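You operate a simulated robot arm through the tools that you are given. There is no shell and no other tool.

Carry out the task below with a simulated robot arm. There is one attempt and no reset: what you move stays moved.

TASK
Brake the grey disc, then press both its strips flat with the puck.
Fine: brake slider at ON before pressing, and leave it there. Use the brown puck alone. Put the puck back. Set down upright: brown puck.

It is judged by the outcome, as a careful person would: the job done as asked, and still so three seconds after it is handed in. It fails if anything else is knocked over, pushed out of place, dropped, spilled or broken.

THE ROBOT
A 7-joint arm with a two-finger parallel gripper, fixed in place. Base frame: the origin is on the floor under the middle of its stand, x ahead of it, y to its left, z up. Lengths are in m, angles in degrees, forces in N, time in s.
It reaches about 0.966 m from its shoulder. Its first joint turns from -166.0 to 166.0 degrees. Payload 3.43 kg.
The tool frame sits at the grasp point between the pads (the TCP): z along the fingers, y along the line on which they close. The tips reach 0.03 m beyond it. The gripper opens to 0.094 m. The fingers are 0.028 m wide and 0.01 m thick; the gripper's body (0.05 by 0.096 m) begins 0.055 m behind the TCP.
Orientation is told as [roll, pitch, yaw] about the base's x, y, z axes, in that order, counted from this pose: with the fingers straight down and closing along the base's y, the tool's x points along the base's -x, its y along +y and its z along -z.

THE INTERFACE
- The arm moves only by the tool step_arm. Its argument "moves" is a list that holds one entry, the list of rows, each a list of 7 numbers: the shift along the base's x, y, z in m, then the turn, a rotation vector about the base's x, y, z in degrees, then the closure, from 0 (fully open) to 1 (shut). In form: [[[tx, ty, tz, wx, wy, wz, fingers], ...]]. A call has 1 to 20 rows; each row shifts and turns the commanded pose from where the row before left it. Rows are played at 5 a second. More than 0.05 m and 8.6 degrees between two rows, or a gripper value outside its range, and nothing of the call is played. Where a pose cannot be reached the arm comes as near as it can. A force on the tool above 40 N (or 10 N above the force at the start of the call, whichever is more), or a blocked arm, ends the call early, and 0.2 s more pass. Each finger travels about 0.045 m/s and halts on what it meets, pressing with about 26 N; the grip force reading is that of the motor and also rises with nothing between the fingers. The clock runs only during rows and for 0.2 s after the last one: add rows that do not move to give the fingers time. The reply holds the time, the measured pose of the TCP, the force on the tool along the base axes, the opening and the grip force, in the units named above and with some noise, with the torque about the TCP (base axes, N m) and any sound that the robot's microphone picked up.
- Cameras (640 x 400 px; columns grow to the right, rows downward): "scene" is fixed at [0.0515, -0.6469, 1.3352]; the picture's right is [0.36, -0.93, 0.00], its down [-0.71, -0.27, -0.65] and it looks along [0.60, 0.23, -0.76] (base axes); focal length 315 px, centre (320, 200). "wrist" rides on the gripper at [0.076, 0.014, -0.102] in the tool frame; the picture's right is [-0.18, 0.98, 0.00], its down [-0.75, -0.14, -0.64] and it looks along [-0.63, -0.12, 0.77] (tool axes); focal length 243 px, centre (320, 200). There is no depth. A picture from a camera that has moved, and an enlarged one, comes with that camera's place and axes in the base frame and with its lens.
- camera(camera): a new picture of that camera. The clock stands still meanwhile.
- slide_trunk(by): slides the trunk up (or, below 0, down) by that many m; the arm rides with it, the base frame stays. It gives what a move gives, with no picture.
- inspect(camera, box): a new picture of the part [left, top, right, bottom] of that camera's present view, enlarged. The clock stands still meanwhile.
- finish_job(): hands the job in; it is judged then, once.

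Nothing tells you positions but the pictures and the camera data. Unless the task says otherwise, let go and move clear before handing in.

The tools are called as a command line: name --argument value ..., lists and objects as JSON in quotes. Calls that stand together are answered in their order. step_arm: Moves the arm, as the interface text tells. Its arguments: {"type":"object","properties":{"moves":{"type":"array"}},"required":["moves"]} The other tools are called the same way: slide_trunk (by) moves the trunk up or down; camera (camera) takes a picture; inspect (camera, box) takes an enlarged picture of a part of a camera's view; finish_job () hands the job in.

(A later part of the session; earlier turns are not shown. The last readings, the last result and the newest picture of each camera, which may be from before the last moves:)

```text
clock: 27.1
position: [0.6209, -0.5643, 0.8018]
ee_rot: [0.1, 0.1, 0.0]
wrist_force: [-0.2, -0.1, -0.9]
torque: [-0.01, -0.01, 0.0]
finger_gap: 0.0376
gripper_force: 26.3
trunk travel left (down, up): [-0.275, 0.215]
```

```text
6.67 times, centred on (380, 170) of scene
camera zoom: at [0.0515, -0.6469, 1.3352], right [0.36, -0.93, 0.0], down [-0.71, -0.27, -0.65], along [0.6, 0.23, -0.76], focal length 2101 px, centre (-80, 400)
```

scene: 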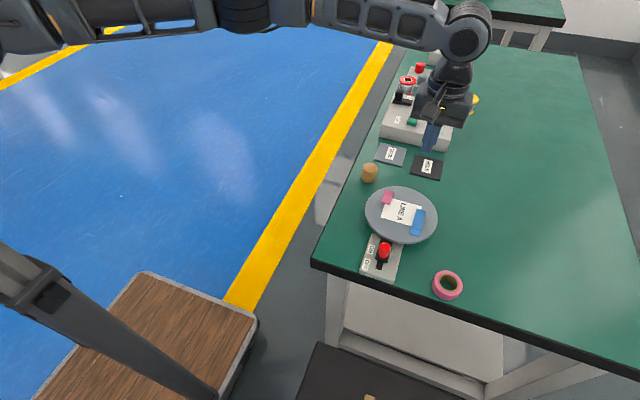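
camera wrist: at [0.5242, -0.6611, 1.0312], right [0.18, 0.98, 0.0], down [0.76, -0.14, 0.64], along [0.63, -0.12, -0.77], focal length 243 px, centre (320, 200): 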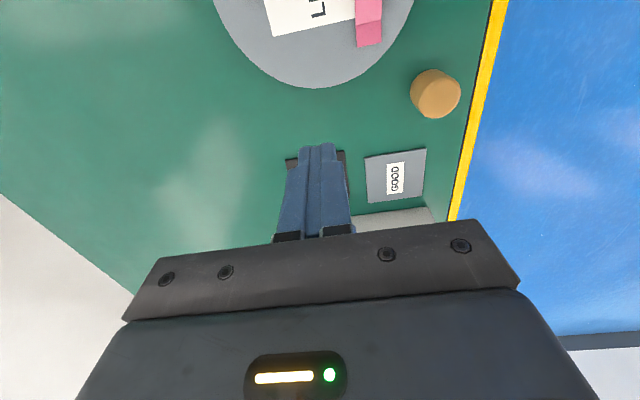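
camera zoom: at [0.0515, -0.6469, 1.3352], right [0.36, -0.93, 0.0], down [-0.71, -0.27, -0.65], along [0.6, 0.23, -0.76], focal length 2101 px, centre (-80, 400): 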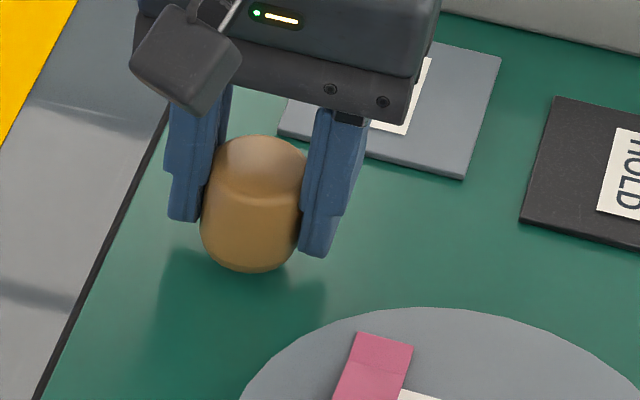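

It's lifted now, with a shadow visible beneath it. I'll hold still briefly to see whether the grip creeps.

step_arm --moves '[[[0, 0, 0, 0, 0, 0, 1], [0, 0, 0, 0, 0, 0, 1], [0, 0, 0, 0, 0, 0, 1], [0, 0, 0, 0, 0, 0, 1], [0, 0, 0, 0, 0, 0, 1]]]'

inspect --camera "wrist" --box '[210, 100, 430, 250]'

inspect --camera "scene" --box '[350, 140, 410, 200]'

```text
clock: 28.3
position: [0.62, -0.5646, 0.8025]
ee_rot: [0.1, 0.1, 0.1]
wrist_force: [-0.3, -0.5, -1.5]
torque: [0.01, 0.0, 0.01]
finger_gap: 0.038
gripper_force: 26.5
trunk travel left (down, up): [-0.275, 0.215]
```

```text
2.67 times, centred on (320, 175) of wrist
camera zoom: at [0.5444, -0.551, 0.9056], right [0.18, 0.98, 0.0], down [0.76, -0.14, 0.64], along [0.63, -0.12, -0.77], focal length 647 px, centre (320, 267)
```

zoom: 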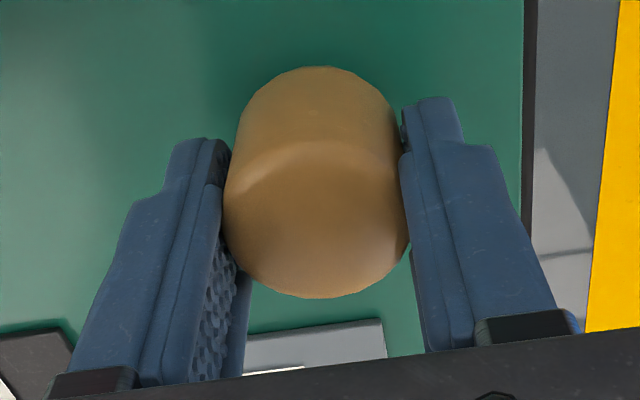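

```text
6.67 times, centred on (380, 170) of scene
camera zoom: at [0.0515, -0.6469, 1.3352], right [0.36, -0.93, 0.0], down [-0.71, -0.27, -0.65], along [0.6, 0.23, -0.76], focal length 2101 px, centre (-80, 400)
```

zoom: 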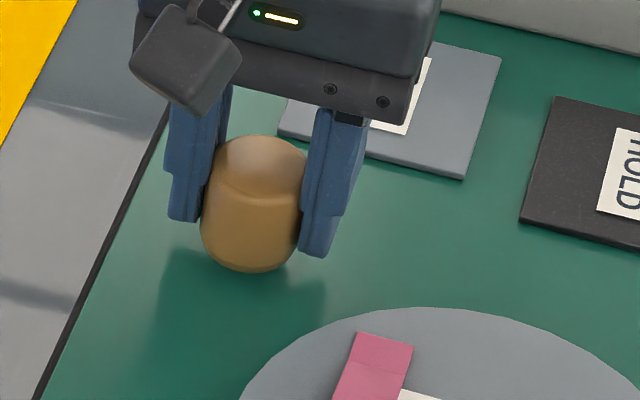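

The grip is stable, with the puck hanging about 0.038 m below the TCP and weighing about 0.1 kg. I'll lift it smoothly and move over the disc to view the strips.

step_arm --moves '[[[0, 0, 0.004, 0, 0, 0, 1], [0, 0, 0.008, 0, 0, 0, 1], [0, 0, 0.012, 0, 0, 0, 1], [0, 0, 0.015, 0, 0, 0, 1], [0, 0, 0.018, 0, 0, 0, 1], [0, 0, 0.018, 0, 0, 0, 1], [0, 0, 0.015, 0, 0, 0, 1], [0, 0, 0.008, 0, 0, 0, 1], [0, 0, 0, 0, 0, 0, 1]]]'

step_arm --moves '[[[-0.005, -0.005, 0, 0, 0, 0, 1], [-0.01, -0.01, 0, 0, 0, 0, 1], [-0.015, -0.015, 0, 0, 0, 0, 1], [-0.015, -0.015, 0, 0, 0, 0, 1], [-0.015, -0.015, 0, 0, 0, 0, 1], [-0.015, -0.015, 0, 0, 0, 0, 1], [-0.01, -0.015, 0, 0, 0, 0, 1], [-0.005, -0.005, 0, 0, 0, 0, 1], [0, 0, 0, 0, 0, 0, 1]]]'

camera --camera "wrist"

inspect --camera "wrist" --box '[200, 40, 420, 180]'

```text
clock: 30.3
position: [0.62, -0.5636, 0.9014]
ee_rot: [0.1, 0.2, 0.0]
wrist_force: [0.5, -0.6, -0.7]
torque: [0.0, 0.01, 0.03]
finger_gap: 0.0382
gripper_force: 26.2
trunk travel left (down, up): [-0.275, 0.215]
```

```text
clock: 32.3
position: [0.5296, -0.6586, 0.9005]
ee_rot: [0.1, 0.1, 0.1]
wrist_force: [-0.1, 0.3, -0.5]
torque: [0.01, 0.0, 0.01]
finger_gap: 0.0379
gripper_force: 25.9
trunk travel left (down, up): [-0.275, 0.215]
```

```text
taken
camera wrist: at [0.4539, -0.6462, 1.0037], right [0.18, 0.98, 0.0], down [0.76, -0.14, 0.64], along [0.63, -0.12, -0.77], focal length 243 px, centre (320, 200)
```

wrist: 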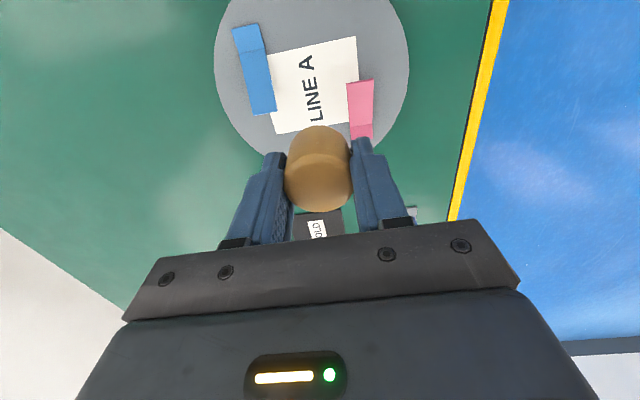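

```text
2.86 times, centred on (310, 110) of wrist
camera zoom: at [0.4539, -0.6462, 1.0037], right [0.18, 0.98, 0.0], down [0.76, -0.14, 0.64], along [0.63, -0.12, -0.77], focal length 693 px, centre (349, 457)
```

zoom: 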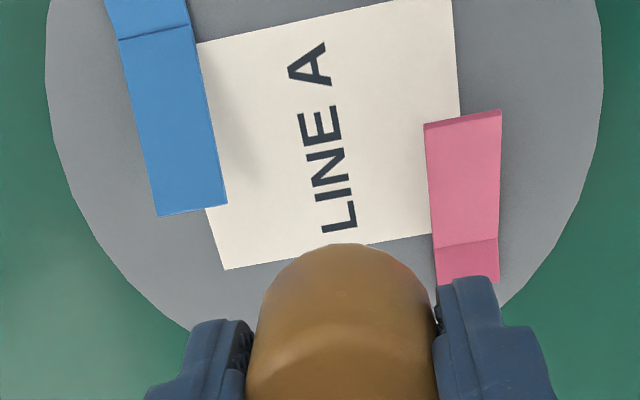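

Both strips' flaps are lifted about 16 mm. The pink one hinges at x≈0.547 with its free end at x≈0.506, y≈-0.627; the blue one hinges at x≈0.475 with its free end at x≈0.516, y≈-0.7015. I'll centre the puck over the pink flap and descend to just above it.

step_arm --moves '[[[-0.002, 0.01, 0, 0, 0, 0, 1], [-0.002, 0.012, 0, 0, 0, 0, 1], [-0.0016, 0.01, 0, 0, 0, 0, 1], [0, 0, -0.015, 0, 0, 0, 1], [0, 0, -0.02, 0, 0, 0, 1], [0, 0, -0.01, 0, 0, 0, 1], [0, 0, 0, 0, 0, 0, 1]]]'

camera --camera "wrist"

inspect --camera "scene" --box '[350, 160, 450, 250]'

```text
clock: 33.9
position: [0.5247, -0.6273, 0.8556]
ee_rot: [0.0, 0.1, 0.0]
wrist_force: [0.3, 0.2, -1.3]
torque: [0.0, -0.01, -0.01]
finger_gap: 0.0379
gripper_force: 26.2
trunk travel left (down, up): [-0.275, 0.215]
```

```text
taken
camera wrist: at [0.449, -0.614, 0.9585], right [0.18, 0.98, 0.0], down [0.76, -0.14, 0.64], along [0.63, -0.12, -0.77], focal length 243 px, centre (320, 200)
```

wrist: 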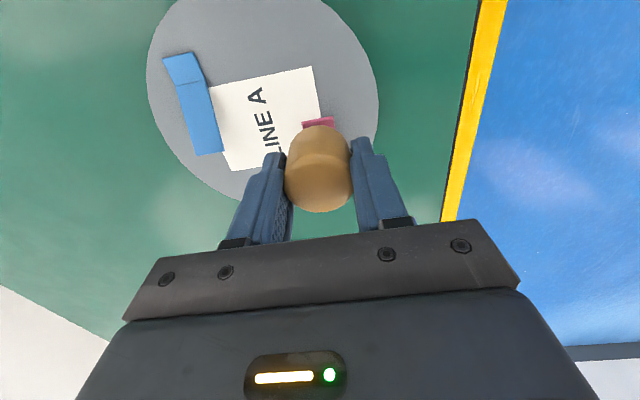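

```text
4.44 times, centred on (400, 205) of scene
camera zoom: at [0.0515, -0.6469, 1.3352], right [0.36, -0.93, 0.0], down [-0.71, -0.27, -0.65], along [0.6, 0.23, -0.76], focal length 1401 px, centre (-36, 178)
```

zoom: 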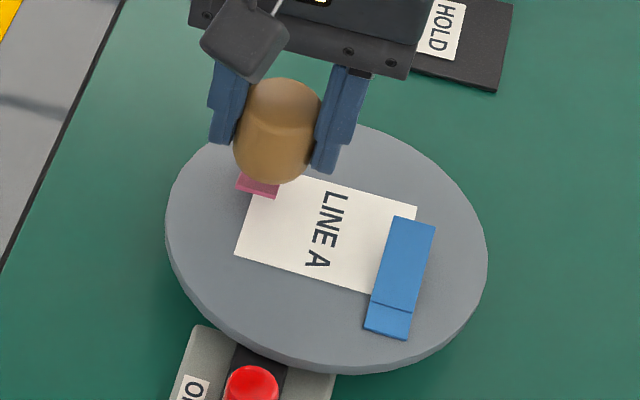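

The puck is aligned over the pink flap. I'm now descending in small steps while watching the force.

step_arm --moves '[[[0, 0, -0.003, 0, 0, 0, 1], [0, 0, -0.003, 0, 0, 0, 1], [0, 0, -0.003, 0, 0, 0, 1]]]'

step_arm --moves '[[[0, 0, -0.002, 0, 0, 0, 1], [0, 0, -0.002, 0, 0, 0, 1]]]'

step_arm --moves '[[[0, 0, -0.002, 0, 0, 0, 1], [0, 0, -0.002, 0, 0, 0, 1]]]'

```text
clock: 34.7
position: [0.5254, -0.6271, 0.8469]
ee_rot: [0.1, 0.1, 0.0]
wrist_force: [0.1, 0.4, 0.0]
torque: [-0.02, -0.01, 0.01]
finger_gap: 0.038
gripper_force: 26.0
trunk travel left (down, up): [-0.275, 0.215]
```

```text
clock: 35.3
position: [0.5241, -0.6263, 0.8425]
ee_rot: [0.2, 0.1, 0.0]
wrist_force: [-0.7, 0.1, -1.0]
torque: [0.01, -0.05, 0.02]
finger_gap: 0.038
gripper_force: 26.2
trunk travel left (down, up): [-0.275, 0.215]
```

```text
clock: 35.9
position: [0.524, -0.626, 0.839]
ee_rot: [0.1, 0.1, 0.1]
wrist_force: [0.5, 0.8, -0.8]
torque: [0.04, -0.02, -0.03]
finger_gap: 0.038
gripper_force: 26.4
trunk travel left (down, up): [-0.275, 0.215]
```

step_arm --moves '[[[0, 0, -0.002, 0, 0, 0, 1], [0, 0, -0.0015, 0, 0, 0, 1]]]'

step_arm --moves '[[[0, 0, -0.0015, 0, 0, 0, 1], [0, 0, 0, 0, 0, 0, 1]]]'

inspect --camera "scene" --box '[350, 160, 450, 250]'

```text
clock: 36.5
position: [0.5233, -0.6272, 0.8362]
ee_rot: [0.0, 0.1, 0.0]
wrist_force: [0.3, 0.0, -0.1]
torque: [-0.01, 0.01, 0.0]
finger_gap: 0.0378
gripper_force: 25.7
trunk travel left (down, up): [-0.275, 0.215]
```

```text
clock: 37.1
position: [0.5255, -0.6273, 0.8338]
ee_rot: [0.1, 0.1, 0.0]
wrist_force: [0.1, 0.0, -0.8]
torque: [0.0, 0.0, -0.01]
finger_gap: 0.0378
gripper_force: 26.0
trunk travel left (down, up): [-0.275, 0.215]
```

```text
4.44 times, centred on (400, 205) of scene
camera zoom: at [0.0515, -0.6469, 1.3352], right [0.36, -0.93, 0.0], down [-0.71, -0.27, -0.65], along [0.6, 0.23, -0.76], focal length 1401 px, centre (-36, 178)
```

zoom: 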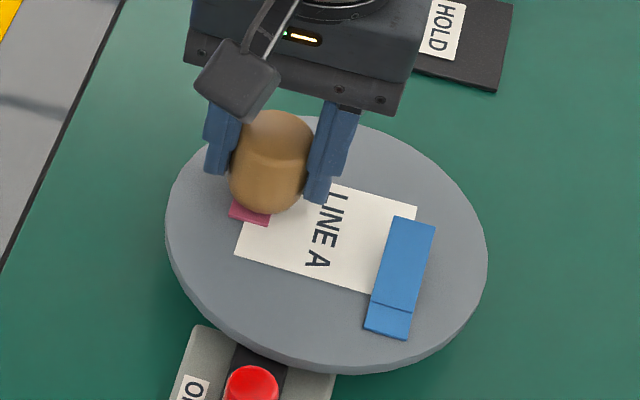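

The flap is folding down under the puck and there's no firm contact yet. I'll continue in 1 mm steps until the force builds.

step_arm --moves '[[[0, 0, -0.001, 0, 0, 0, 1], [0, 0, -0.001, 0, 0, 0, 1]]]'

step_arm --moves '[[[0, 0, -0.001, 0, 0, 0, 1], [0, 0, -0.001, 0, 0, 0, 1]]]'

step_arm --moves '[[[0, 0, -0.001, 0, 0, 0, 1], [0, 0, 0, 0, 0, 0, 1]]]'

```text
clock: 37.7
position: [0.5253, -0.6275, 0.8334]
ee_rot: [0.1, 0.1, -0.1]
wrist_force: [0.3, 0.5, 3.3]
torque: [0.0, -0.07, 0.02]
finger_gap: 0.0376
gripper_force: 25.7
trunk travel left (down, up): [-0.275, 0.215]
```

```text
clock: 38.3
position: [0.5234, -0.6273, 0.832]
ee_rot: [0.1, 0.1, 0.0]
wrist_force: [-3.1, 2.7, 16.9]
torque: [0.09, -0.13, -0.01]
finger_gap: 0.0378
gripper_force: 26.1
trunk travel left (down, up): [-0.275, 0.215]
```

```text
clock: 38.9
position: [0.524, -0.6286, 0.8299]
ee_rot: [0.0, 0.2, 0.0]
wrist_force: [-5.6, -2.6, 15.8]
torque: [-0.04, 0.02, -0.05]
finger_gap: 0.0376
gripper_force: 26.1
trunk travel left (down, up): [-0.275, 0.215]
```

There's firm contact at about 16 N. I'll hold briefly, then check with a picture.

step_arm --moves '[[[0, 0, 0, 0, 0, 0, 1], [0, 0, 0, 0, 0, 0, 1], [0, 0, 0, 0, 0, 0, 1], [0, 0, 0, 0, 0, 0, 1]]]'

inspect --camera "scene" --box '[350, 160, 450, 250]'

inspect --camera "wrist" --box '[210, 80, 430, 250]'

```text
clock: 39.9
position: [0.5255, -0.6269, 0.8297]
ee_rot: [0.2, 0.1, 0.0]
wrist_force: [-5.1, -2.0, 15.4]
torque: [-0.1, 0.1, -0.01]
finger_gap: 0.0375
gripper_force: 26.0
trunk travel left (down, up): [-0.275, 0.215]
```

```text
4.44 times, centred on (400, 205) of scene
camera zoom: at [0.0515, -0.6469, 1.3352], right [0.36, -0.93, 0.0], down [-0.71, -0.27, -0.65], along [0.6, 0.23, -0.76], focal length 1401 px, centre (-36, 178)
```

zoom: 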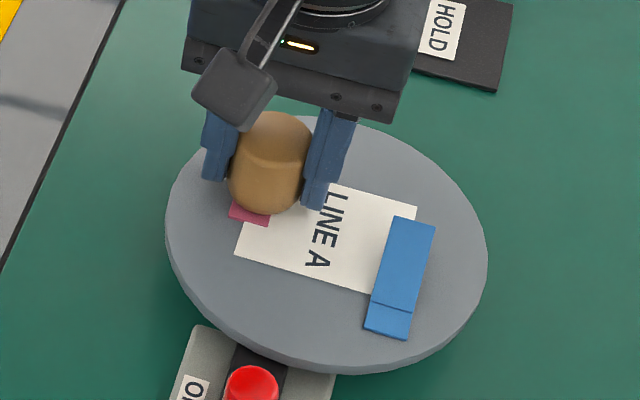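

```text
2.35 times, centred on (320, 165) of wrist
camera zoom: at [0.4485, -0.6142, 0.9317], right [0.18, 0.98, 0.0], down [0.76, -0.14, 0.64], along [0.63, -0.12, -0.77], focal length 571 px, centre (320, 282)
```

zoom: 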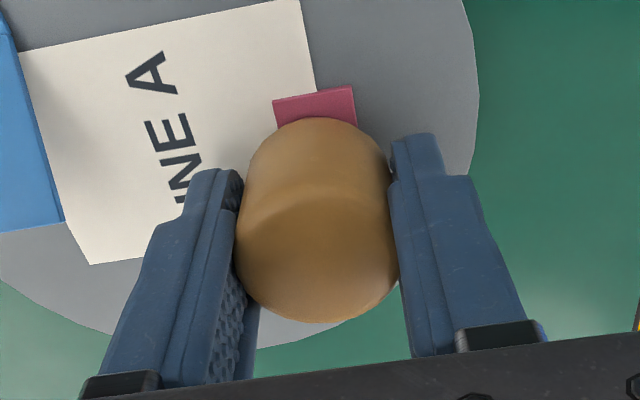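

The puck slid about 3 mm up in the grip at roughly 16 N, so I'll press no harder than that. I'll lift slightly to see whether the pink flap stays flat.

step_arm --moves '[[[0, 0, 0.003, 0, 0, 0, 1], [0, 0, 0.007, 0, 0, 0, 1], [0, 0, 0.01, 0, 0, 0, 1], [0, 0, 0, 0, 0, 0, 1]]]'

inspect --camera "scene" --box '[350, 160, 450, 250]'

inspect --camera "wrist" --box '[210, 60, 430, 230]'

```text
clock: 40.9
position: [0.5243, -0.6268, 0.8496]
ee_rot: [0.1, 0.1, 0.1]
wrist_force: [0.0, 0.0, -1.1]
torque: [0.0, -0.04, 0.03]
finger_gap: 0.0372
gripper_force: 25.9
trunk travel left (down, up): [-0.275, 0.215]
```

```text
4.44 times, centred on (400, 205) of scene
camera zoom: at [0.0515, -0.6469, 1.3352], right [0.36, -0.93, 0.0], down [-0.71, -0.27, -0.65], along [0.6, 0.23, -0.76], focal length 1401 px, centre (-36, 178)
```

zoom: 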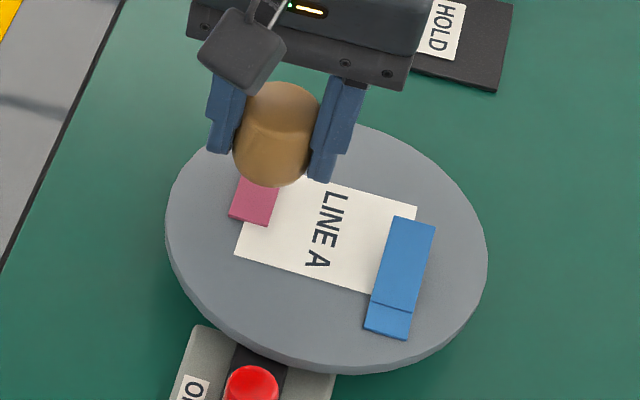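

```text
2.35 times, centred on (320, 145) of wrist
camera zoom: at [0.4487, -0.614, 0.9521], right [0.18, 0.98, 0.0], down [0.76, -0.14, 0.64], along [0.63, -0.12, -0.77], focal length 571 px, centre (320, 329)
```

zoom: 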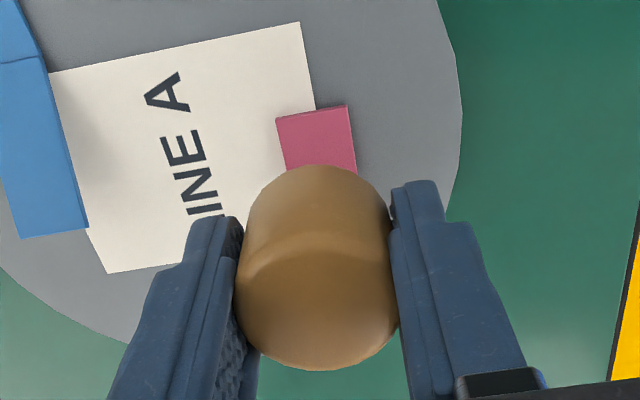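

The pink flap stays flat and the label is unmarked. I'll raise slightly and move over the blue flap.

step_arm --moves '[[[0, 0, 0.01, 0, 0, 0, 1], [-0.002, -0.006, 0.008, 0, 0, 0, 1], [-0.005, -0.016, 0, 0, 0, 0, 1], [-0.005, -0.016, 0, 0, 0, 0, 1], [-0.005, -0.016, 0, 0, 0, 0, 1], [-0.005, -0.015, 0, 0, 0, 0, 1], [-0.0023, -0.0057, 0, 0, 0, 0, 1], [0, 0, 0, 0, 0, 0, 1]]]'

camera --camera "wrist"

inspect --camera "wrist" --box '[210, 60, 430, 230]'

inspect --camera "scene" --box '[350, 160, 450, 250]'

```text
clock: 42.7
position: [0.5016, -0.7013, 0.8685]
ee_rot: [0.2, 0.1, -0.1]
wrist_force: [-0.2, -0.7, -1.1]
torque: [0.03, -0.01, 0.01]
finger_gap: 0.0372
gripper_force: 26.4
trunk travel left (down, up): [-0.275, 0.215]
```

```text
taken
camera wrist: at [0.4249, -0.6881, 0.9704], right [0.18, 0.98, 0.0], down [0.76, -0.14, 0.64], along [0.63, -0.12, -0.77], focal length 243 px, centre (320, 200)
```

wrist: 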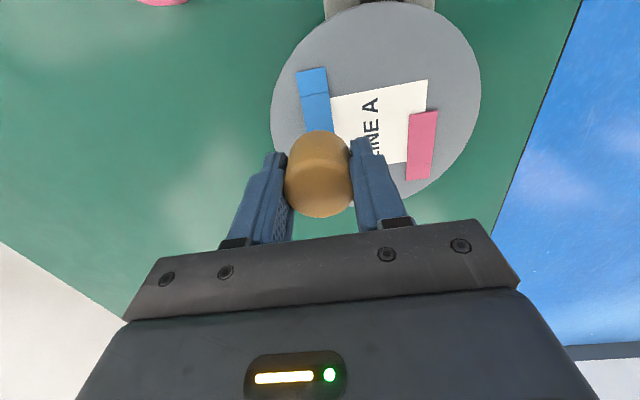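

```text
2.35 times, centred on (320, 145) of wrist
camera zoom: at [0.4249, -0.6881, 0.9704], right [0.18, 0.98, 0.0], down [0.76, -0.14, 0.64], along [0.63, -0.12, -0.77], focal length 571 px, centre (320, 329)
```

zoom: 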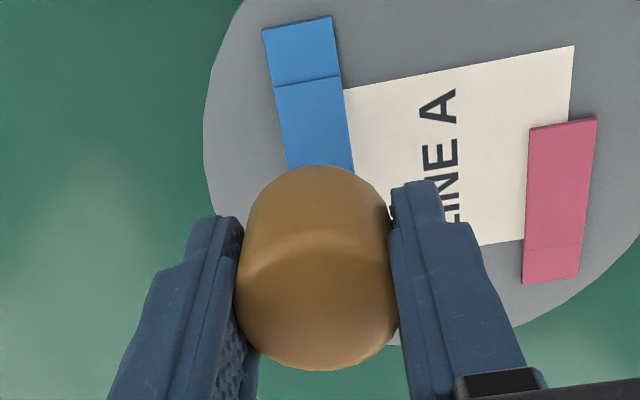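

```text
4.44 times, centred on (400, 205) of scene
camera zoom: at [0.0515, -0.6469, 1.3352], right [0.36, -0.93, 0.0], down [-0.71, -0.27, -0.65], along [0.6, 0.23, -0.76], focal length 1401 px, centre (-36, 178)
```

zoom: 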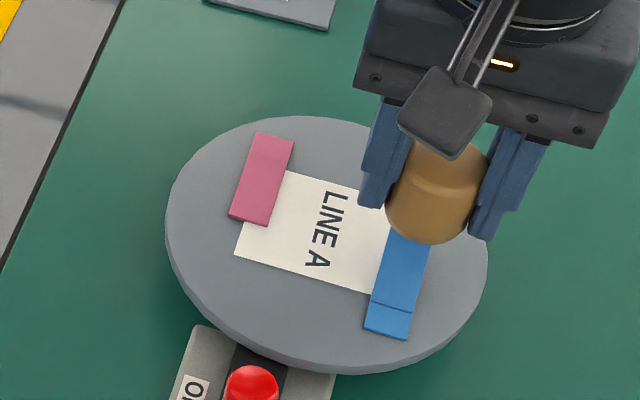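

The pink strip is fully flat and the puck is aligned over the blue flap. I'm descending in steps.

step_arm --moves '[[[0, 0, -0.01, 0, 0, 0, 1], [0, 0, -0.008, 0, 0, 0, 1], [0, 0, -0.004, 0, 0, 0, 1]]]'

step_arm --moves '[[[0, 0, -0.003, 0, 0, 0, 1], [0, 0, -0.003, 0, 0, 0, 1]]]'

step_arm --moves '[[[0, 0, -0.002, 0, 0, 0, 1], [0, 0, -0.002, 0, 0, 0, 1]]]'

step_arm --moves '[[[0, 0, -0.002, 0, 0, 0, 1], [0, 0, -0.0015, 0, 0, 0, 1]]]'

```text
clock: 43.5
position: [0.5006, -0.7016, 0.8451]
ee_rot: [0.0, 0.1, 0.0]
wrist_force: [0.9, -0.6, -1.0]
torque: [0.02, 0.01, 0.0]
finger_gap: 0.0371
gripper_force: 26.5
trunk travel left (down, up): [-0.275, 0.215]
```

```text
clock: 44.1
position: [0.5015, -0.7004, 0.8394]
ee_rot: [0.1, 0.1, 0.1]
wrist_force: [-0.5, 0.2, -0.3]
torque: [-0.01, 0.01, 0.0]
finger_gap: 0.0375
gripper_force: 26.6
trunk travel left (down, up): [-0.275, 0.215]
```

```text
clock: 44.7
position: [0.4996, -0.7006, 0.8353]
ee_rot: [0.1, 0.2, -0.1]
wrist_force: [-0.3, 0.0, -0.5]
torque: [0.01, -0.04, 0.01]
finger_gap: 0.0374
gripper_force: 25.8
trunk travel left (down, up): [-0.275, 0.215]
```

```text
clock: 45.3
position: [0.5003, -0.6999, 0.8317]
ee_rot: [0.1, 0.2, 0.0]
wrist_force: [0.5, 0.6, -1.3]
torque: [0.0, 0.01, 0.0]
finger_gap: 0.0372
gripper_force: 26.0
trunk travel left (down, up): [-0.275, 0.215]
```

step_arm --moves '[[[0, 0, -0.001, 0, 0, 0, 1], [0, 0, -0.001, 0, 0, 0, 1]]]'

step_arm --moves '[[[0, 0, -0.001, 0, 0, 0, 1], [0, 0, 0, 0, 0, 0, 1]]]'

inspect --camera "scene" --box '[350, 160, 450, 250]'

inspect --camera "wrist" --box '[210, 60, 430, 230]'

```text
clock: 45.9
position: [0.5001, -0.7016, 0.8303]
ee_rot: [0.0, 0.1, 0.0]
wrist_force: [-0.1, 0.9, 0.9]
torque: [0.03, 0.02, -0.03]
finger_gap: 0.0372
gripper_force: 25.9
trunk travel left (down, up): [-0.275, 0.215]
```

```text
clock: 46.5
position: [0.4997, -0.7012, 0.83]
ee_rot: [0.1, 0.0, 0.0]
wrist_force: [0.0, 2.1, 7.7]
torque: [0.03, 0.18, -0.01]
finger_gap: 0.0372
gripper_force: 25.7
trunk travel left (down, up): [-0.275, 0.215]
```

```text
4.44 times, centred on (400, 205) of scene
camera zoom: at [0.0515, -0.6469, 1.3352], right [0.36, -0.93, 0.0], down [-0.71, -0.27, -0.65], along [0.6, 0.23, -0.76], focal length 1401 px, centre (-36, 178)
```

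zoom: 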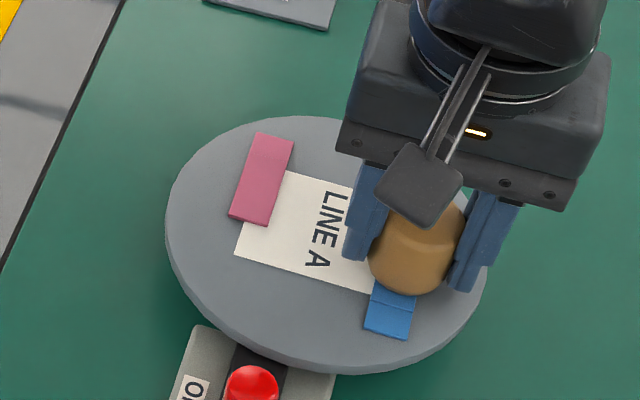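

```text
2.35 times, centred on (320, 145) of wrist
camera zoom: at [0.4243, -0.6888, 0.9324], right [0.18, 0.98, 0.0], down [0.76, -0.14, 0.64], along [0.63, -0.12, -0.77], focal length 571 px, centre (320, 329)
```

zoom: 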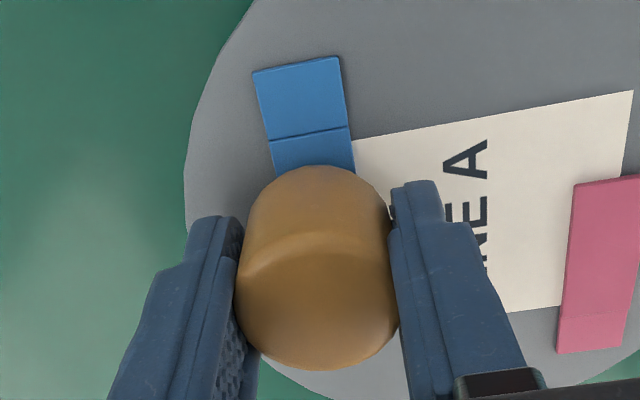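

Contact is about 8 N. I'll press a little more, hold, then lift off.

step_arm --moves '[[[0, 0, -0.0008, 0, 0, 0, 1], [0, 0, 0, 0, 0, 0, 1]]]'

step_arm --moves '[[[0, 0, -0.0004, 0, 0, 0, 1], [0, 0, 0, 0, 0, 0, 1], [0, 0, 0, 0, 0, 0, 1], [0, 0, 0, 0, 0, 0, 1]]]'

step_arm --moves '[[[0, 0, 0.003, 0, 0, 0, 1], [0, 0, 0.008, 0, 0, 0, 1], [0, 0, 0.015, 0, 0, 0, 1], [0, 0, 0.015, 0, 0, 0, 1], [0.01, 0.02, 0.01, 0, 0, 0, 1], [0.02, 0.03, 0.01, 0, 0, 0, 1], [0.02, 0.02, 0, 0, 0, 0, 1], [0.01, 0.01, 0, 0, 0, 0, 1], [0, 0, 0, 0, 0, 0, 1]]]'

camera --camera "wrist"

inspect --camera "scene" --box '[350, 160, 450, 250]'

```text
clock: 47.1
position: [0.5003, -0.7003, 0.8293]
ee_rot: [0.0, 0.1, 0.1]
wrist_force: [-0.8, -0.7, 15.2]
torque: [-0.01, 0.3, 0.07]
finger_gap: 0.0372
gripper_force: 25.7
trunk travel left (down, up): [-0.275, 0.215]
```

```text
clock: 48.1
position: [0.5004, -0.7019, 0.8288]
ee_rot: [0.0, 0.1, 0.0]
wrist_force: [-2.3, -2.7, 8.7]
torque: [-0.05, 0.23, 0.03]
finger_gap: 0.037
gripper_force: 26.2
trunk travel left (down, up): [-0.275, 0.215]
```

```text
clock: 50.1
position: [0.5603, -0.6228, 0.889]
ee_rot: [0.0, 0.0, 0.0]
wrist_force: [0.7, 0.1, -0.5]
torque: [0.06, 0.02, 0.01]
finger_gap: 0.0371
gripper_force: 26.0
trunk travel left (down, up): [-0.275, 0.215]
```

```text
taken
camera wrist: at [0.4845, -0.6094, 0.9913], right [0.18, 0.98, 0.0], down [0.76, -0.14, 0.64], along [0.63, -0.12, -0.77], focal length 243 px, centre (320, 200)
```

wrist: 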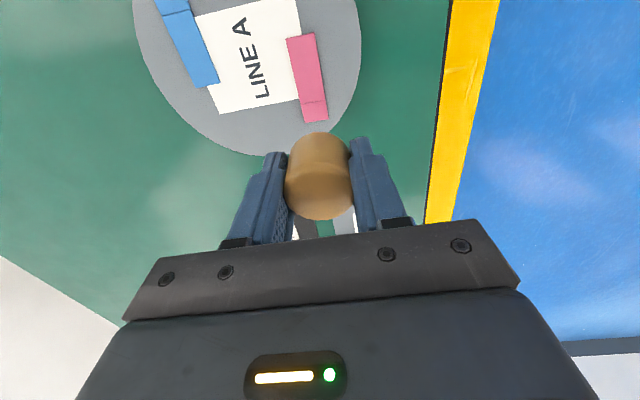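

```text
4.44 times, centred on (400, 205) of scene
camera zoom: at [0.0515, -0.6469, 1.3352], right [0.36, -0.93, 0.0], down [-0.71, -0.27, -0.65], along [0.6, 0.23, -0.76], focal length 1401 px, centre (-36, 178)
```

zoom: 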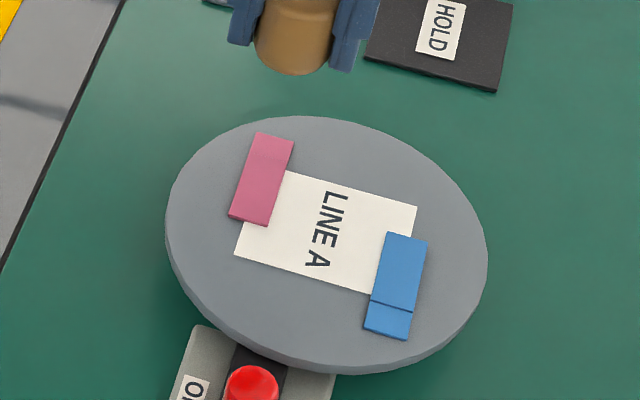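

inspect --camera "wrist" --box '[120, 0, 380, 140]'

inspect --camera "scene" --box '[375, 185, 435, 240]'

```text
2.46 times, centred on (250, 70) of wrist
camera zoom: at [0.4845, -0.6094, 0.9913], right [0.18, 0.98, 0.0], down [0.76, -0.14, 0.64], along [0.63, -0.12, -0.77], focal length 597 px, centre (492, 520)
```

zoom: 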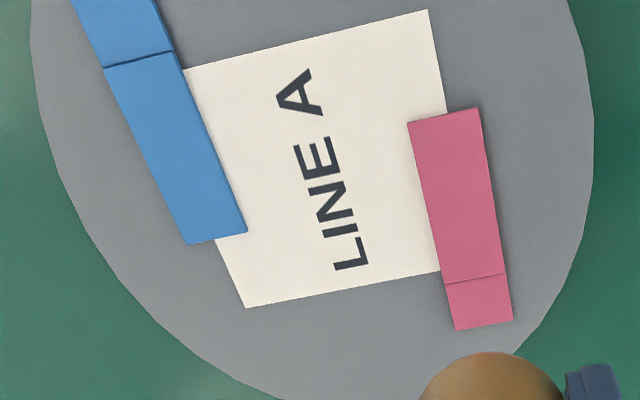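

```text
7.27 times, centred on (405, 212) of scene
camera zoom: at [0.0515, -0.6469, 1.3352], right [0.36, -0.93, 0.0], down [-0.71, -0.27, -0.65], along [0.6, 0.23, -0.76], focal length 2292 px, centre (-298, 109)
```

zoom: 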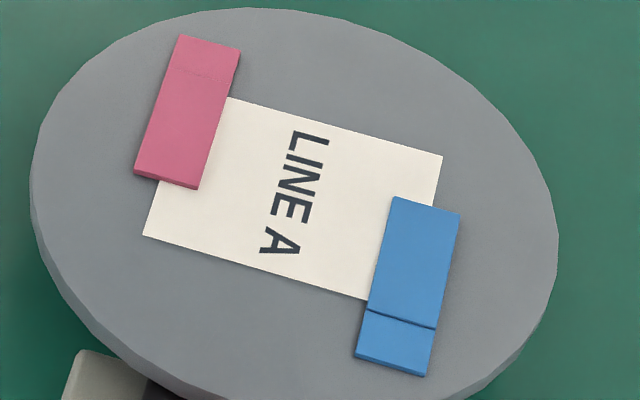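

Both strips now look flat. The torque readings suggest the puck pressed mainly with one edge, so I'll check the puck's tilt and take a closer look at the blue strip's free end.

inspect --camera "scene" --box '[360, 120, 440, 190]'

inspect --camera "wrist" --box '[230, 100, 410, 240]'

inspect --camera "wrist" --box '[140, 0, 240, 110]'

```text
5.71 times, centred on (400, 155) of scene
camera zoom: at [0.0515, -0.6469, 1.3352], right [0.36, -0.93, 0.0], down [-0.71, -0.27, -0.65], along [0.6, 0.23, -0.76], focal length 1801 px, centre (-137, 457)
```

zoom: 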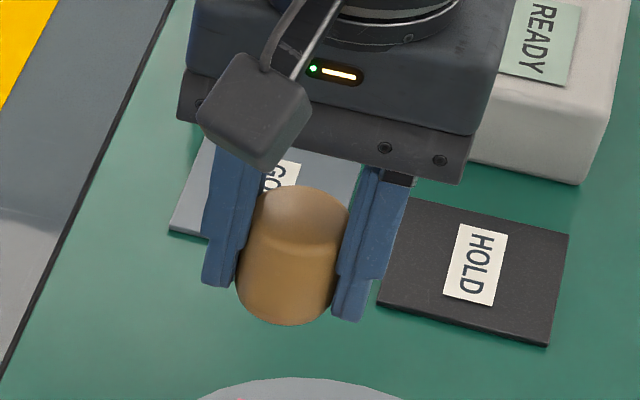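

```text
2.86 times, centred on (320, 170) of wrist
camera zoom: at [0.4845, -0.6094, 0.9913], right [0.18, 0.98, 0.0], down [0.76, -0.14, 0.64], along [0.63, -0.12, -0.77], focal length 693 px, centre (320, 286)
```

zoom: 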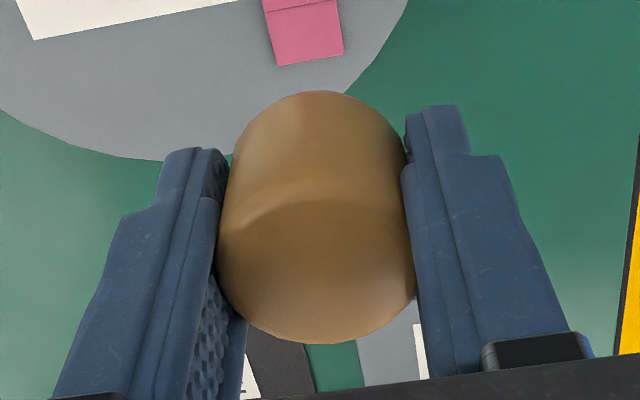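

```text
3.64 times, centred on (190, 55) of wrist
camera zoom: at [0.4845, -0.6094, 0.9913], right [0.18, 0.98, 0.0], down [0.76, -0.14, 0.64], along [0.63, -0.12, -0.77], focal length 882 px, centre (793, 727)
```

zoom: 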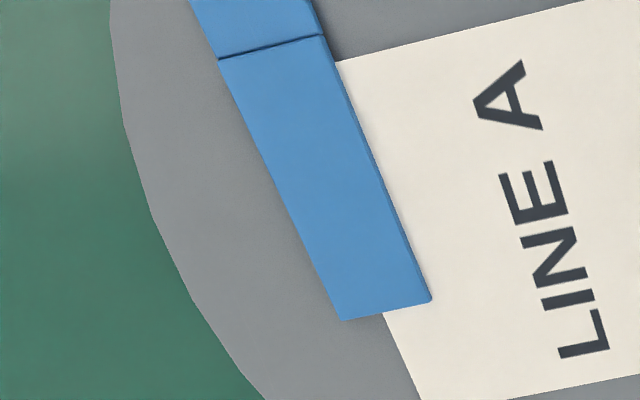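

inspect --camera "scene" --box '[403, 205, 428, 237]'

inspect --camera "scene" --box '[380, 185, 405, 215]'

```text
12.50 times, centred on (416, 221) of scene
camera zoom: at [0.0515, -0.6469, 1.3352], right [0.36, -0.93, 0.0], down [-0.71, -0.27, -0.65], along [0.6, 0.23, -0.76], focal length 3939 px, centre (-874, -62)
```

zoom: 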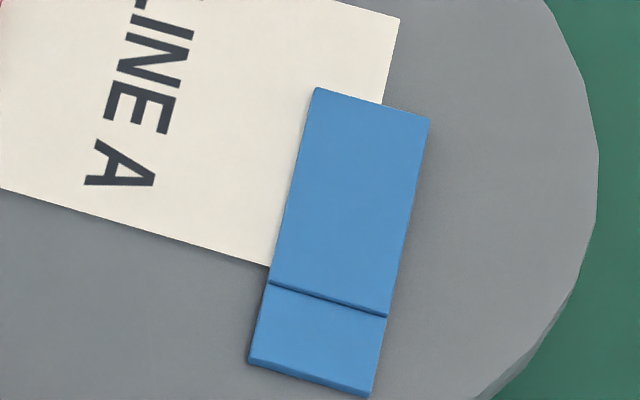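

```text
13.33 times, centred on (392, 200) of scene
camera zoom: at [0.0515, -0.6469, 1.3352], right [0.36, -0.93, 0.0], down [-0.71, -0.27, -0.65], along [0.6, 0.23, -0.76], focal length 4202 px, centre (-647, 200)
```

zoom: 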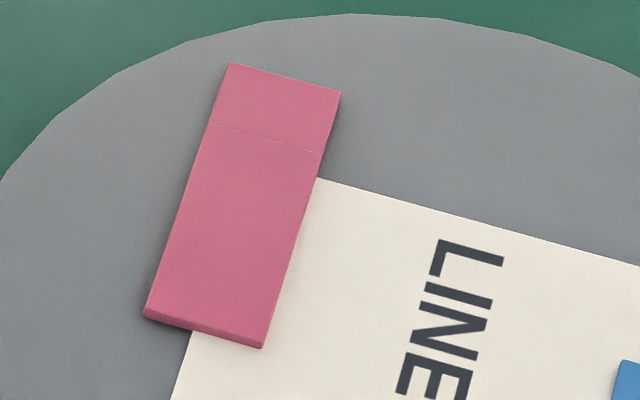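

The pink strip is clearly flat. The blue flap may keep a slight residual tilt, as its shade differs a little from its bonded part, so I'll press it once more nearer its free end.

step_arm --moves '[[[-0.005, -0.01, 0, 0, 0, 0, 1], [-0.01, -0.02, 0, 0, 0, 0, 1], [-0.01, -0.02, -0.005, 0, 0, 0, 1], [-0.008, -0.018, -0.007, 0, 0, 0, 1], [-0.0043, -0.0107, -0.008, 0, 0, 0, 1], [0, 0, -0.012, 0, 0, 0, 1], [0, 0, -0.012, 0, 0, 0, 1], [0, 0, -0.007, 0, 0, 0, 1], [0, 0, 0, 0, 0, 0, 1]]]'

inspect --camera "wrist" --box '[210, 60, 430, 230]'

```text
clock: 52.1
position: [0.5222, -0.7001, 0.8374]
ee_rot: [0.1, 0.2, 0.0]
wrist_force: [-0.1, 0.2, -0.5]
torque: [0.01, -0.02, -0.02]
finger_gap: 0.0372
gripper_force: 26.1
trunk travel left (down, up): [-0.275, 0.215]
```

```text
2.35 times, centred on (320, 145) of wrist
camera zoom: at [0.4468, -0.6873, 0.9395], right [0.18, 0.98, 0.0], down [0.76, -0.14, 0.64], along [0.63, -0.12, -0.77], focal length 571 px, centre (320, 329)
```

zoom: 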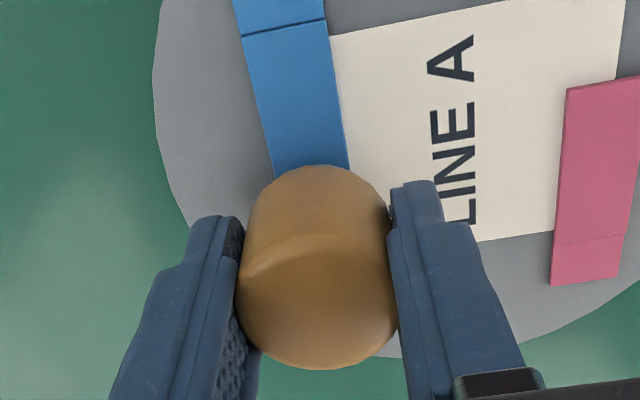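

step_arm --moves '[[[0, 0, -0.003, 0, 0, 0, 1], [0, 0, -0.002, 0, 0, 0, 1]]]'

step_arm --moves '[[[0, 0, -0.001, 0, 0, 0, 1], [0, 0, -0.001, 0, 0, 0, 1]]]'

step_arm --moves '[[[0, 0, -0.001, 0, 0, 0, 1], [0, 0, 0, 0, 0, 0, 1]]]'

```text
clock: 52.7
position: [0.5229, -0.6999, 0.8328]
ee_rot: [0.1, 0.1, 0.0]
wrist_force: [-0.4, 0.6, -1.1]
torque: [-0.04, 0.0, 0.0]
finger_gap: 0.0371
gripper_force: 25.8
trunk travel left (down, up): [-0.275, 0.215]
```

```text
clock: 53.3
position: [0.5227, -0.7008, 0.8319]
ee_rot: [0.1, 0.2, 0.2]
wrist_force: [0.5, 0.0, 2.7]
torque: [-0.04, 0.06, 0.04]
finger_gap: 0.0372
gripper_force: 26.0
trunk travel left (down, up): [-0.275, 0.215]
```

```text
clock: 53.9
position: [0.5244, -0.7002, 0.8295]
ee_rot: [0.0, 0.2, 0.1]
wrist_force: [1.1, 0.3, 3.5]
torque: [0.01, 0.02, 0.0]
finger_gap: 0.0369
gripper_force: 25.8
trunk travel left (down, up): [-0.275, 0.215]
```

Light contact came about 2 mm early, so the free end was indeed slightly raised. I'll continue to firm contact.

step_arm --moves '[[[0, 0, -0.001, 0, 0, 0, 1], [0, 0, 0, 0, 0, 0, 1]]]'

step_arm --moves '[[[0, 0, -0.0007, 0, 0, 0, 1], [0, 0, 0, 0, 0, 0, 1]]]'

```text
clock: 54.5
position: [0.5216, -0.6993, 0.8296]
ee_rot: [0.0, 0.1, 0.0]
wrist_force: [1.9, 0.2, 4.4]
torque: [0.02, 0.05, -0.03]
finger_gap: 0.0371
gripper_force: 26.1
trunk travel left (down, up): [-0.275, 0.215]
```

```text
clock: 55.1
position: [0.5226, -0.7003, 0.8275]
ee_rot: [0.0, 0.2, 0.0]
wrist_force: [-0.5, -0.6, 2.8]
torque: [-0.05, 0.06, 0.03]
finger_gap: 0.0368
gripper_force: 26.4
trunk travel left (down, up): [-0.275, 0.215]
```

inspect --camera "wrist" --box '[210, 60, 430, 230]'

inspect --camera "scene" --box '[375, 175, 445, 240]'

```text
2.35 times, centred on (320, 145) of wrist
camera zoom: at [0.4466, -0.687, 0.9304], right [0.18, 0.98, 0.0], down [0.76, -0.14, 0.64], along [0.63, -0.12, -0.77], focal length 571 px, centre (320, 329)
```

zoom: 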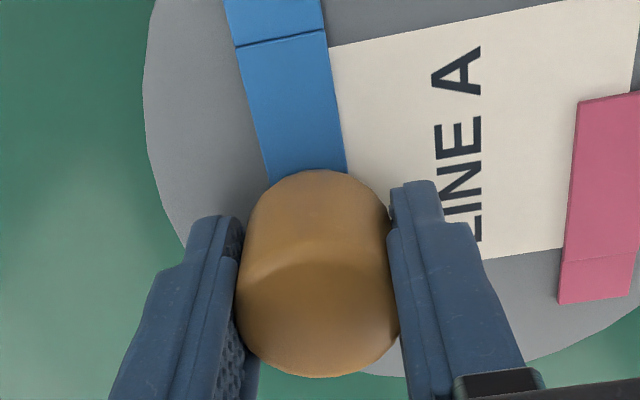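

```text
6.15 times, centred on (410, 208) of scene
camera zoom: at [0.0515, -0.6469, 1.3352], right [0.36, -0.93, 0.0], down [-0.71, -0.27, -0.65], along [0.6, 0.23, -0.76], focal length 1939 px, centre (-234, 154)
```

zoom: 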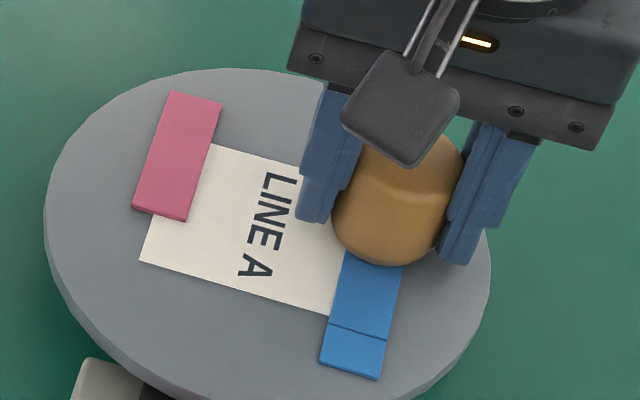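

The puck slid up a little more in the grip. I'll lift off and look at the blue strip again.

step_arm --moves '[[[0, 0, 0.004, 0, 0, 0, 1], [0, 0, 0.01, 0, 0, 0, 1], [0, 0, 0.015, 0, 0, 0, 1], [0.01, 0.02, 0.02, 0, 0, 0, 1], [0.015, 0.025, 0.01, 0, 0, 0, 1], [0.01, 0.03, 0, 0, 0, 0, 1], [0, 0, 0, 0, 0, 0, 1]]]'

camera --camera "wrist"

inspect --camera "scene" --box '[403, 205, 428, 237]'

inspect --camera "scene" --box '[360, 120, 440, 190]'

```text
clock: 56.7
position: [0.5559, -0.6243, 0.8872]
ee_rot: [0.1, 0.1, 0.1]
wrist_force: [-0.1, 0.7, -0.8]
torque: [-0.04, 0.0, 0.03]
finger_gap: 0.037
gripper_force: 26.2
trunk travel left (down, up): [-0.275, 0.215]
```

```text
taken
camera wrist: at [0.4804, -0.6123, 0.9904], right [0.18, 0.98, 0.0], down [0.76, -0.14, 0.64], along [0.63, -0.12, -0.77], focal length 243 px, centre (320, 200)
```

wrist: 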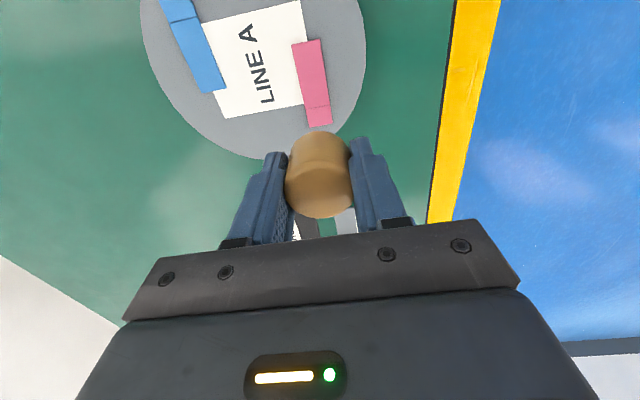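

```text
12.50 times, centred on (416, 221) of scene
camera zoom: at [0.0515, -0.6469, 1.3352], right [0.36, -0.93, 0.0], down [-0.71, -0.27, -0.65], along [0.6, 0.23, -0.76], focal length 3939 px, centre (-874, -62)
```

zoom: 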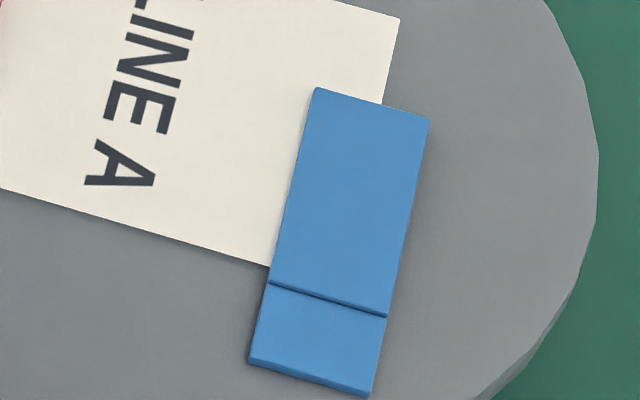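

```text
5.71 times, centred on (400, 155) of scene
camera zoom: at [0.0515, -0.6469, 1.3352], right [0.36, -0.93, 0.0], down [-0.71, -0.27, -0.65], along [0.6, 0.23, -0.76], focal length 1801 px, centre (-137, 457)
```

zoom: 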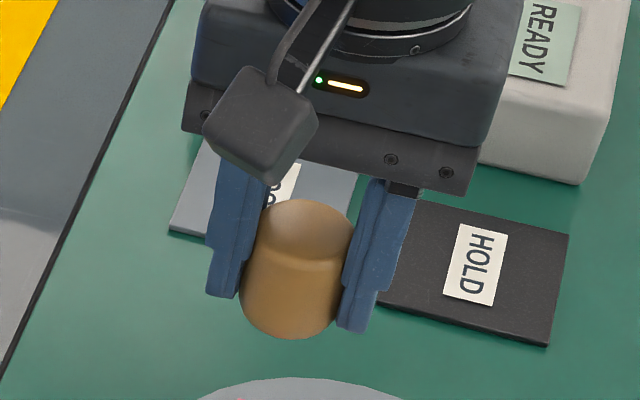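

The blue strip looks the same before and after the second press, and its projected length matches lying flat. Both strips are down, so I'll carry the puck back over its original spot near (0.619,-0.563).

step_arm --moves '[[[0.005, 0.005, 0, 0, 0, 0, 1], [0.01, 0.01, 0, 0, 0, 0, 1], [0.013, 0.013, 0, 0, 0, 0, 1], [0.013, 0.013, 0, 0, 0, 0, 1], [0.011, 0.011, 0, 0, 0, 0, 1], [0.008, 0.007, 0, 0, 0, 0, 1], [0.002, 0.0015, 0, 0, 0, 0, 1], [0, 0, -0.015, 0, 0, 0, 1], [0, 0, -0.02, 0, 0, 0, 1], [0, 0, -0.02, 0, 0, 0, 1], [0, 0, -0.015, 0, 0, 0, 1], [0, 0, -0.006, 0, 0, 0, 1], [0, 0, 0, 0, 0, 0, 1]]]'

inspect --camera "scene" --box '[350, 140, 410, 200]'

inspect --camera "wrist" --box '[210, 100, 430, 250]'

```text
clock: 59.5
position: [0.6194, -0.565, 0.811]
ee_rot: [0.0, 0.1, -0.1]
wrist_force: [0.1, 1.0, -1.0]
torque: [-0.03, -0.01, -0.02]
finger_gap: 0.037
gripper_force: 26.3
trunk travel left (down, up): [-0.275, 0.215]
```

```text
6.67 times, centred on (380, 170) of scene
camera zoom: at [0.0515, -0.6469, 1.3352], right [0.36, -0.93, 0.0], down [-0.71, -0.27, -0.65], along [0.6, 0.23, -0.76], focal length 2101 px, centre (-80, 400)
```

zoom: 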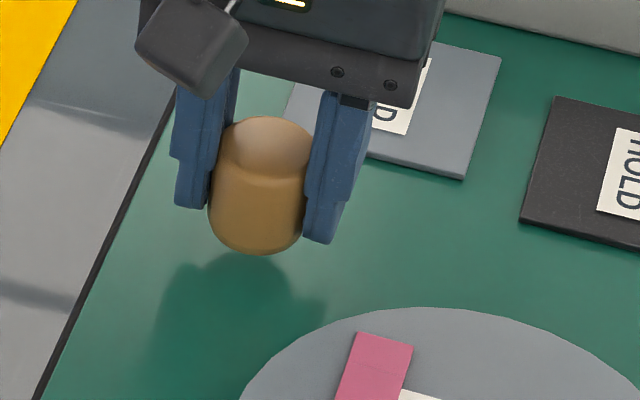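

```text
2.67 times, centred on (320, 175) of wrist
camera zoom: at [0.544, -0.5523, 0.9135], right [0.18, 0.98, 0.0], down [0.76, -0.14, 0.64], along [0.63, -0.12, -0.77], focal length 647 px, centre (320, 267)
```

zoom: 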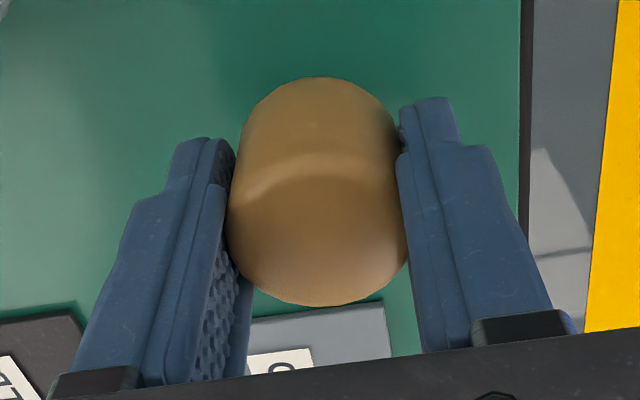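

The puck is upright in the grip above its old spot. I'll lower it until it touches the bench.

step_arm --moves '[[[0, 0, -0.006, 0, 0, 0, 1], [0, 0, -0.004, 0, 0, 0, 1], [0, 0, -0.003, 0, 0, 0, 1], [0, 0, 0, 0, 0, 0, 1]]]'

step_arm --moves '[[[0, 0, -0.0015, 0, 0, 0, 1], [0, 0, -0.0015, 0, 0, 0, 1]]]'

step_arm --moves '[[[0, 0, -0.001, 0, 0, 0, 1], [0, 0, 0, 0, 0, 0, 1]]]'

```text
clock: 60.5
position: [0.6211, -0.5644, 0.7964]
ee_rot: [0.0, 0.0, 0.1]
wrist_force: [0.0, 0.3, -1.4]
torque: [0.01, 0.01, 0.02]
finger_gap: 0.0372
gripper_force: 26.3
trunk travel left (down, up): [-0.275, 0.215]
```

```text
clock: 61.1
position: [0.619, -0.5648, 0.7956]
ee_rot: [0.0, 0.1, 0.0]
wrist_force: [-0.8, -0.6, 8.9]
torque: [-0.11, -0.1, -0.05]
finger_gap: 0.0368
gripper_force: 25.9
trunk travel left (down, up): [-0.275, 0.215]
```

```text
clock: 61.7
position: [0.6196, -0.566, 0.7941]
ee_rot: [0.1, 0.1, 0.1]
wrist_force: [-1.7, -2.0, 14.0]
torque: [-0.01, -0.02, -0.04]
finger_gap: 0.037
gripper_force: 26.2
trunk travel left (down, up): [-0.275, 0.215]
```

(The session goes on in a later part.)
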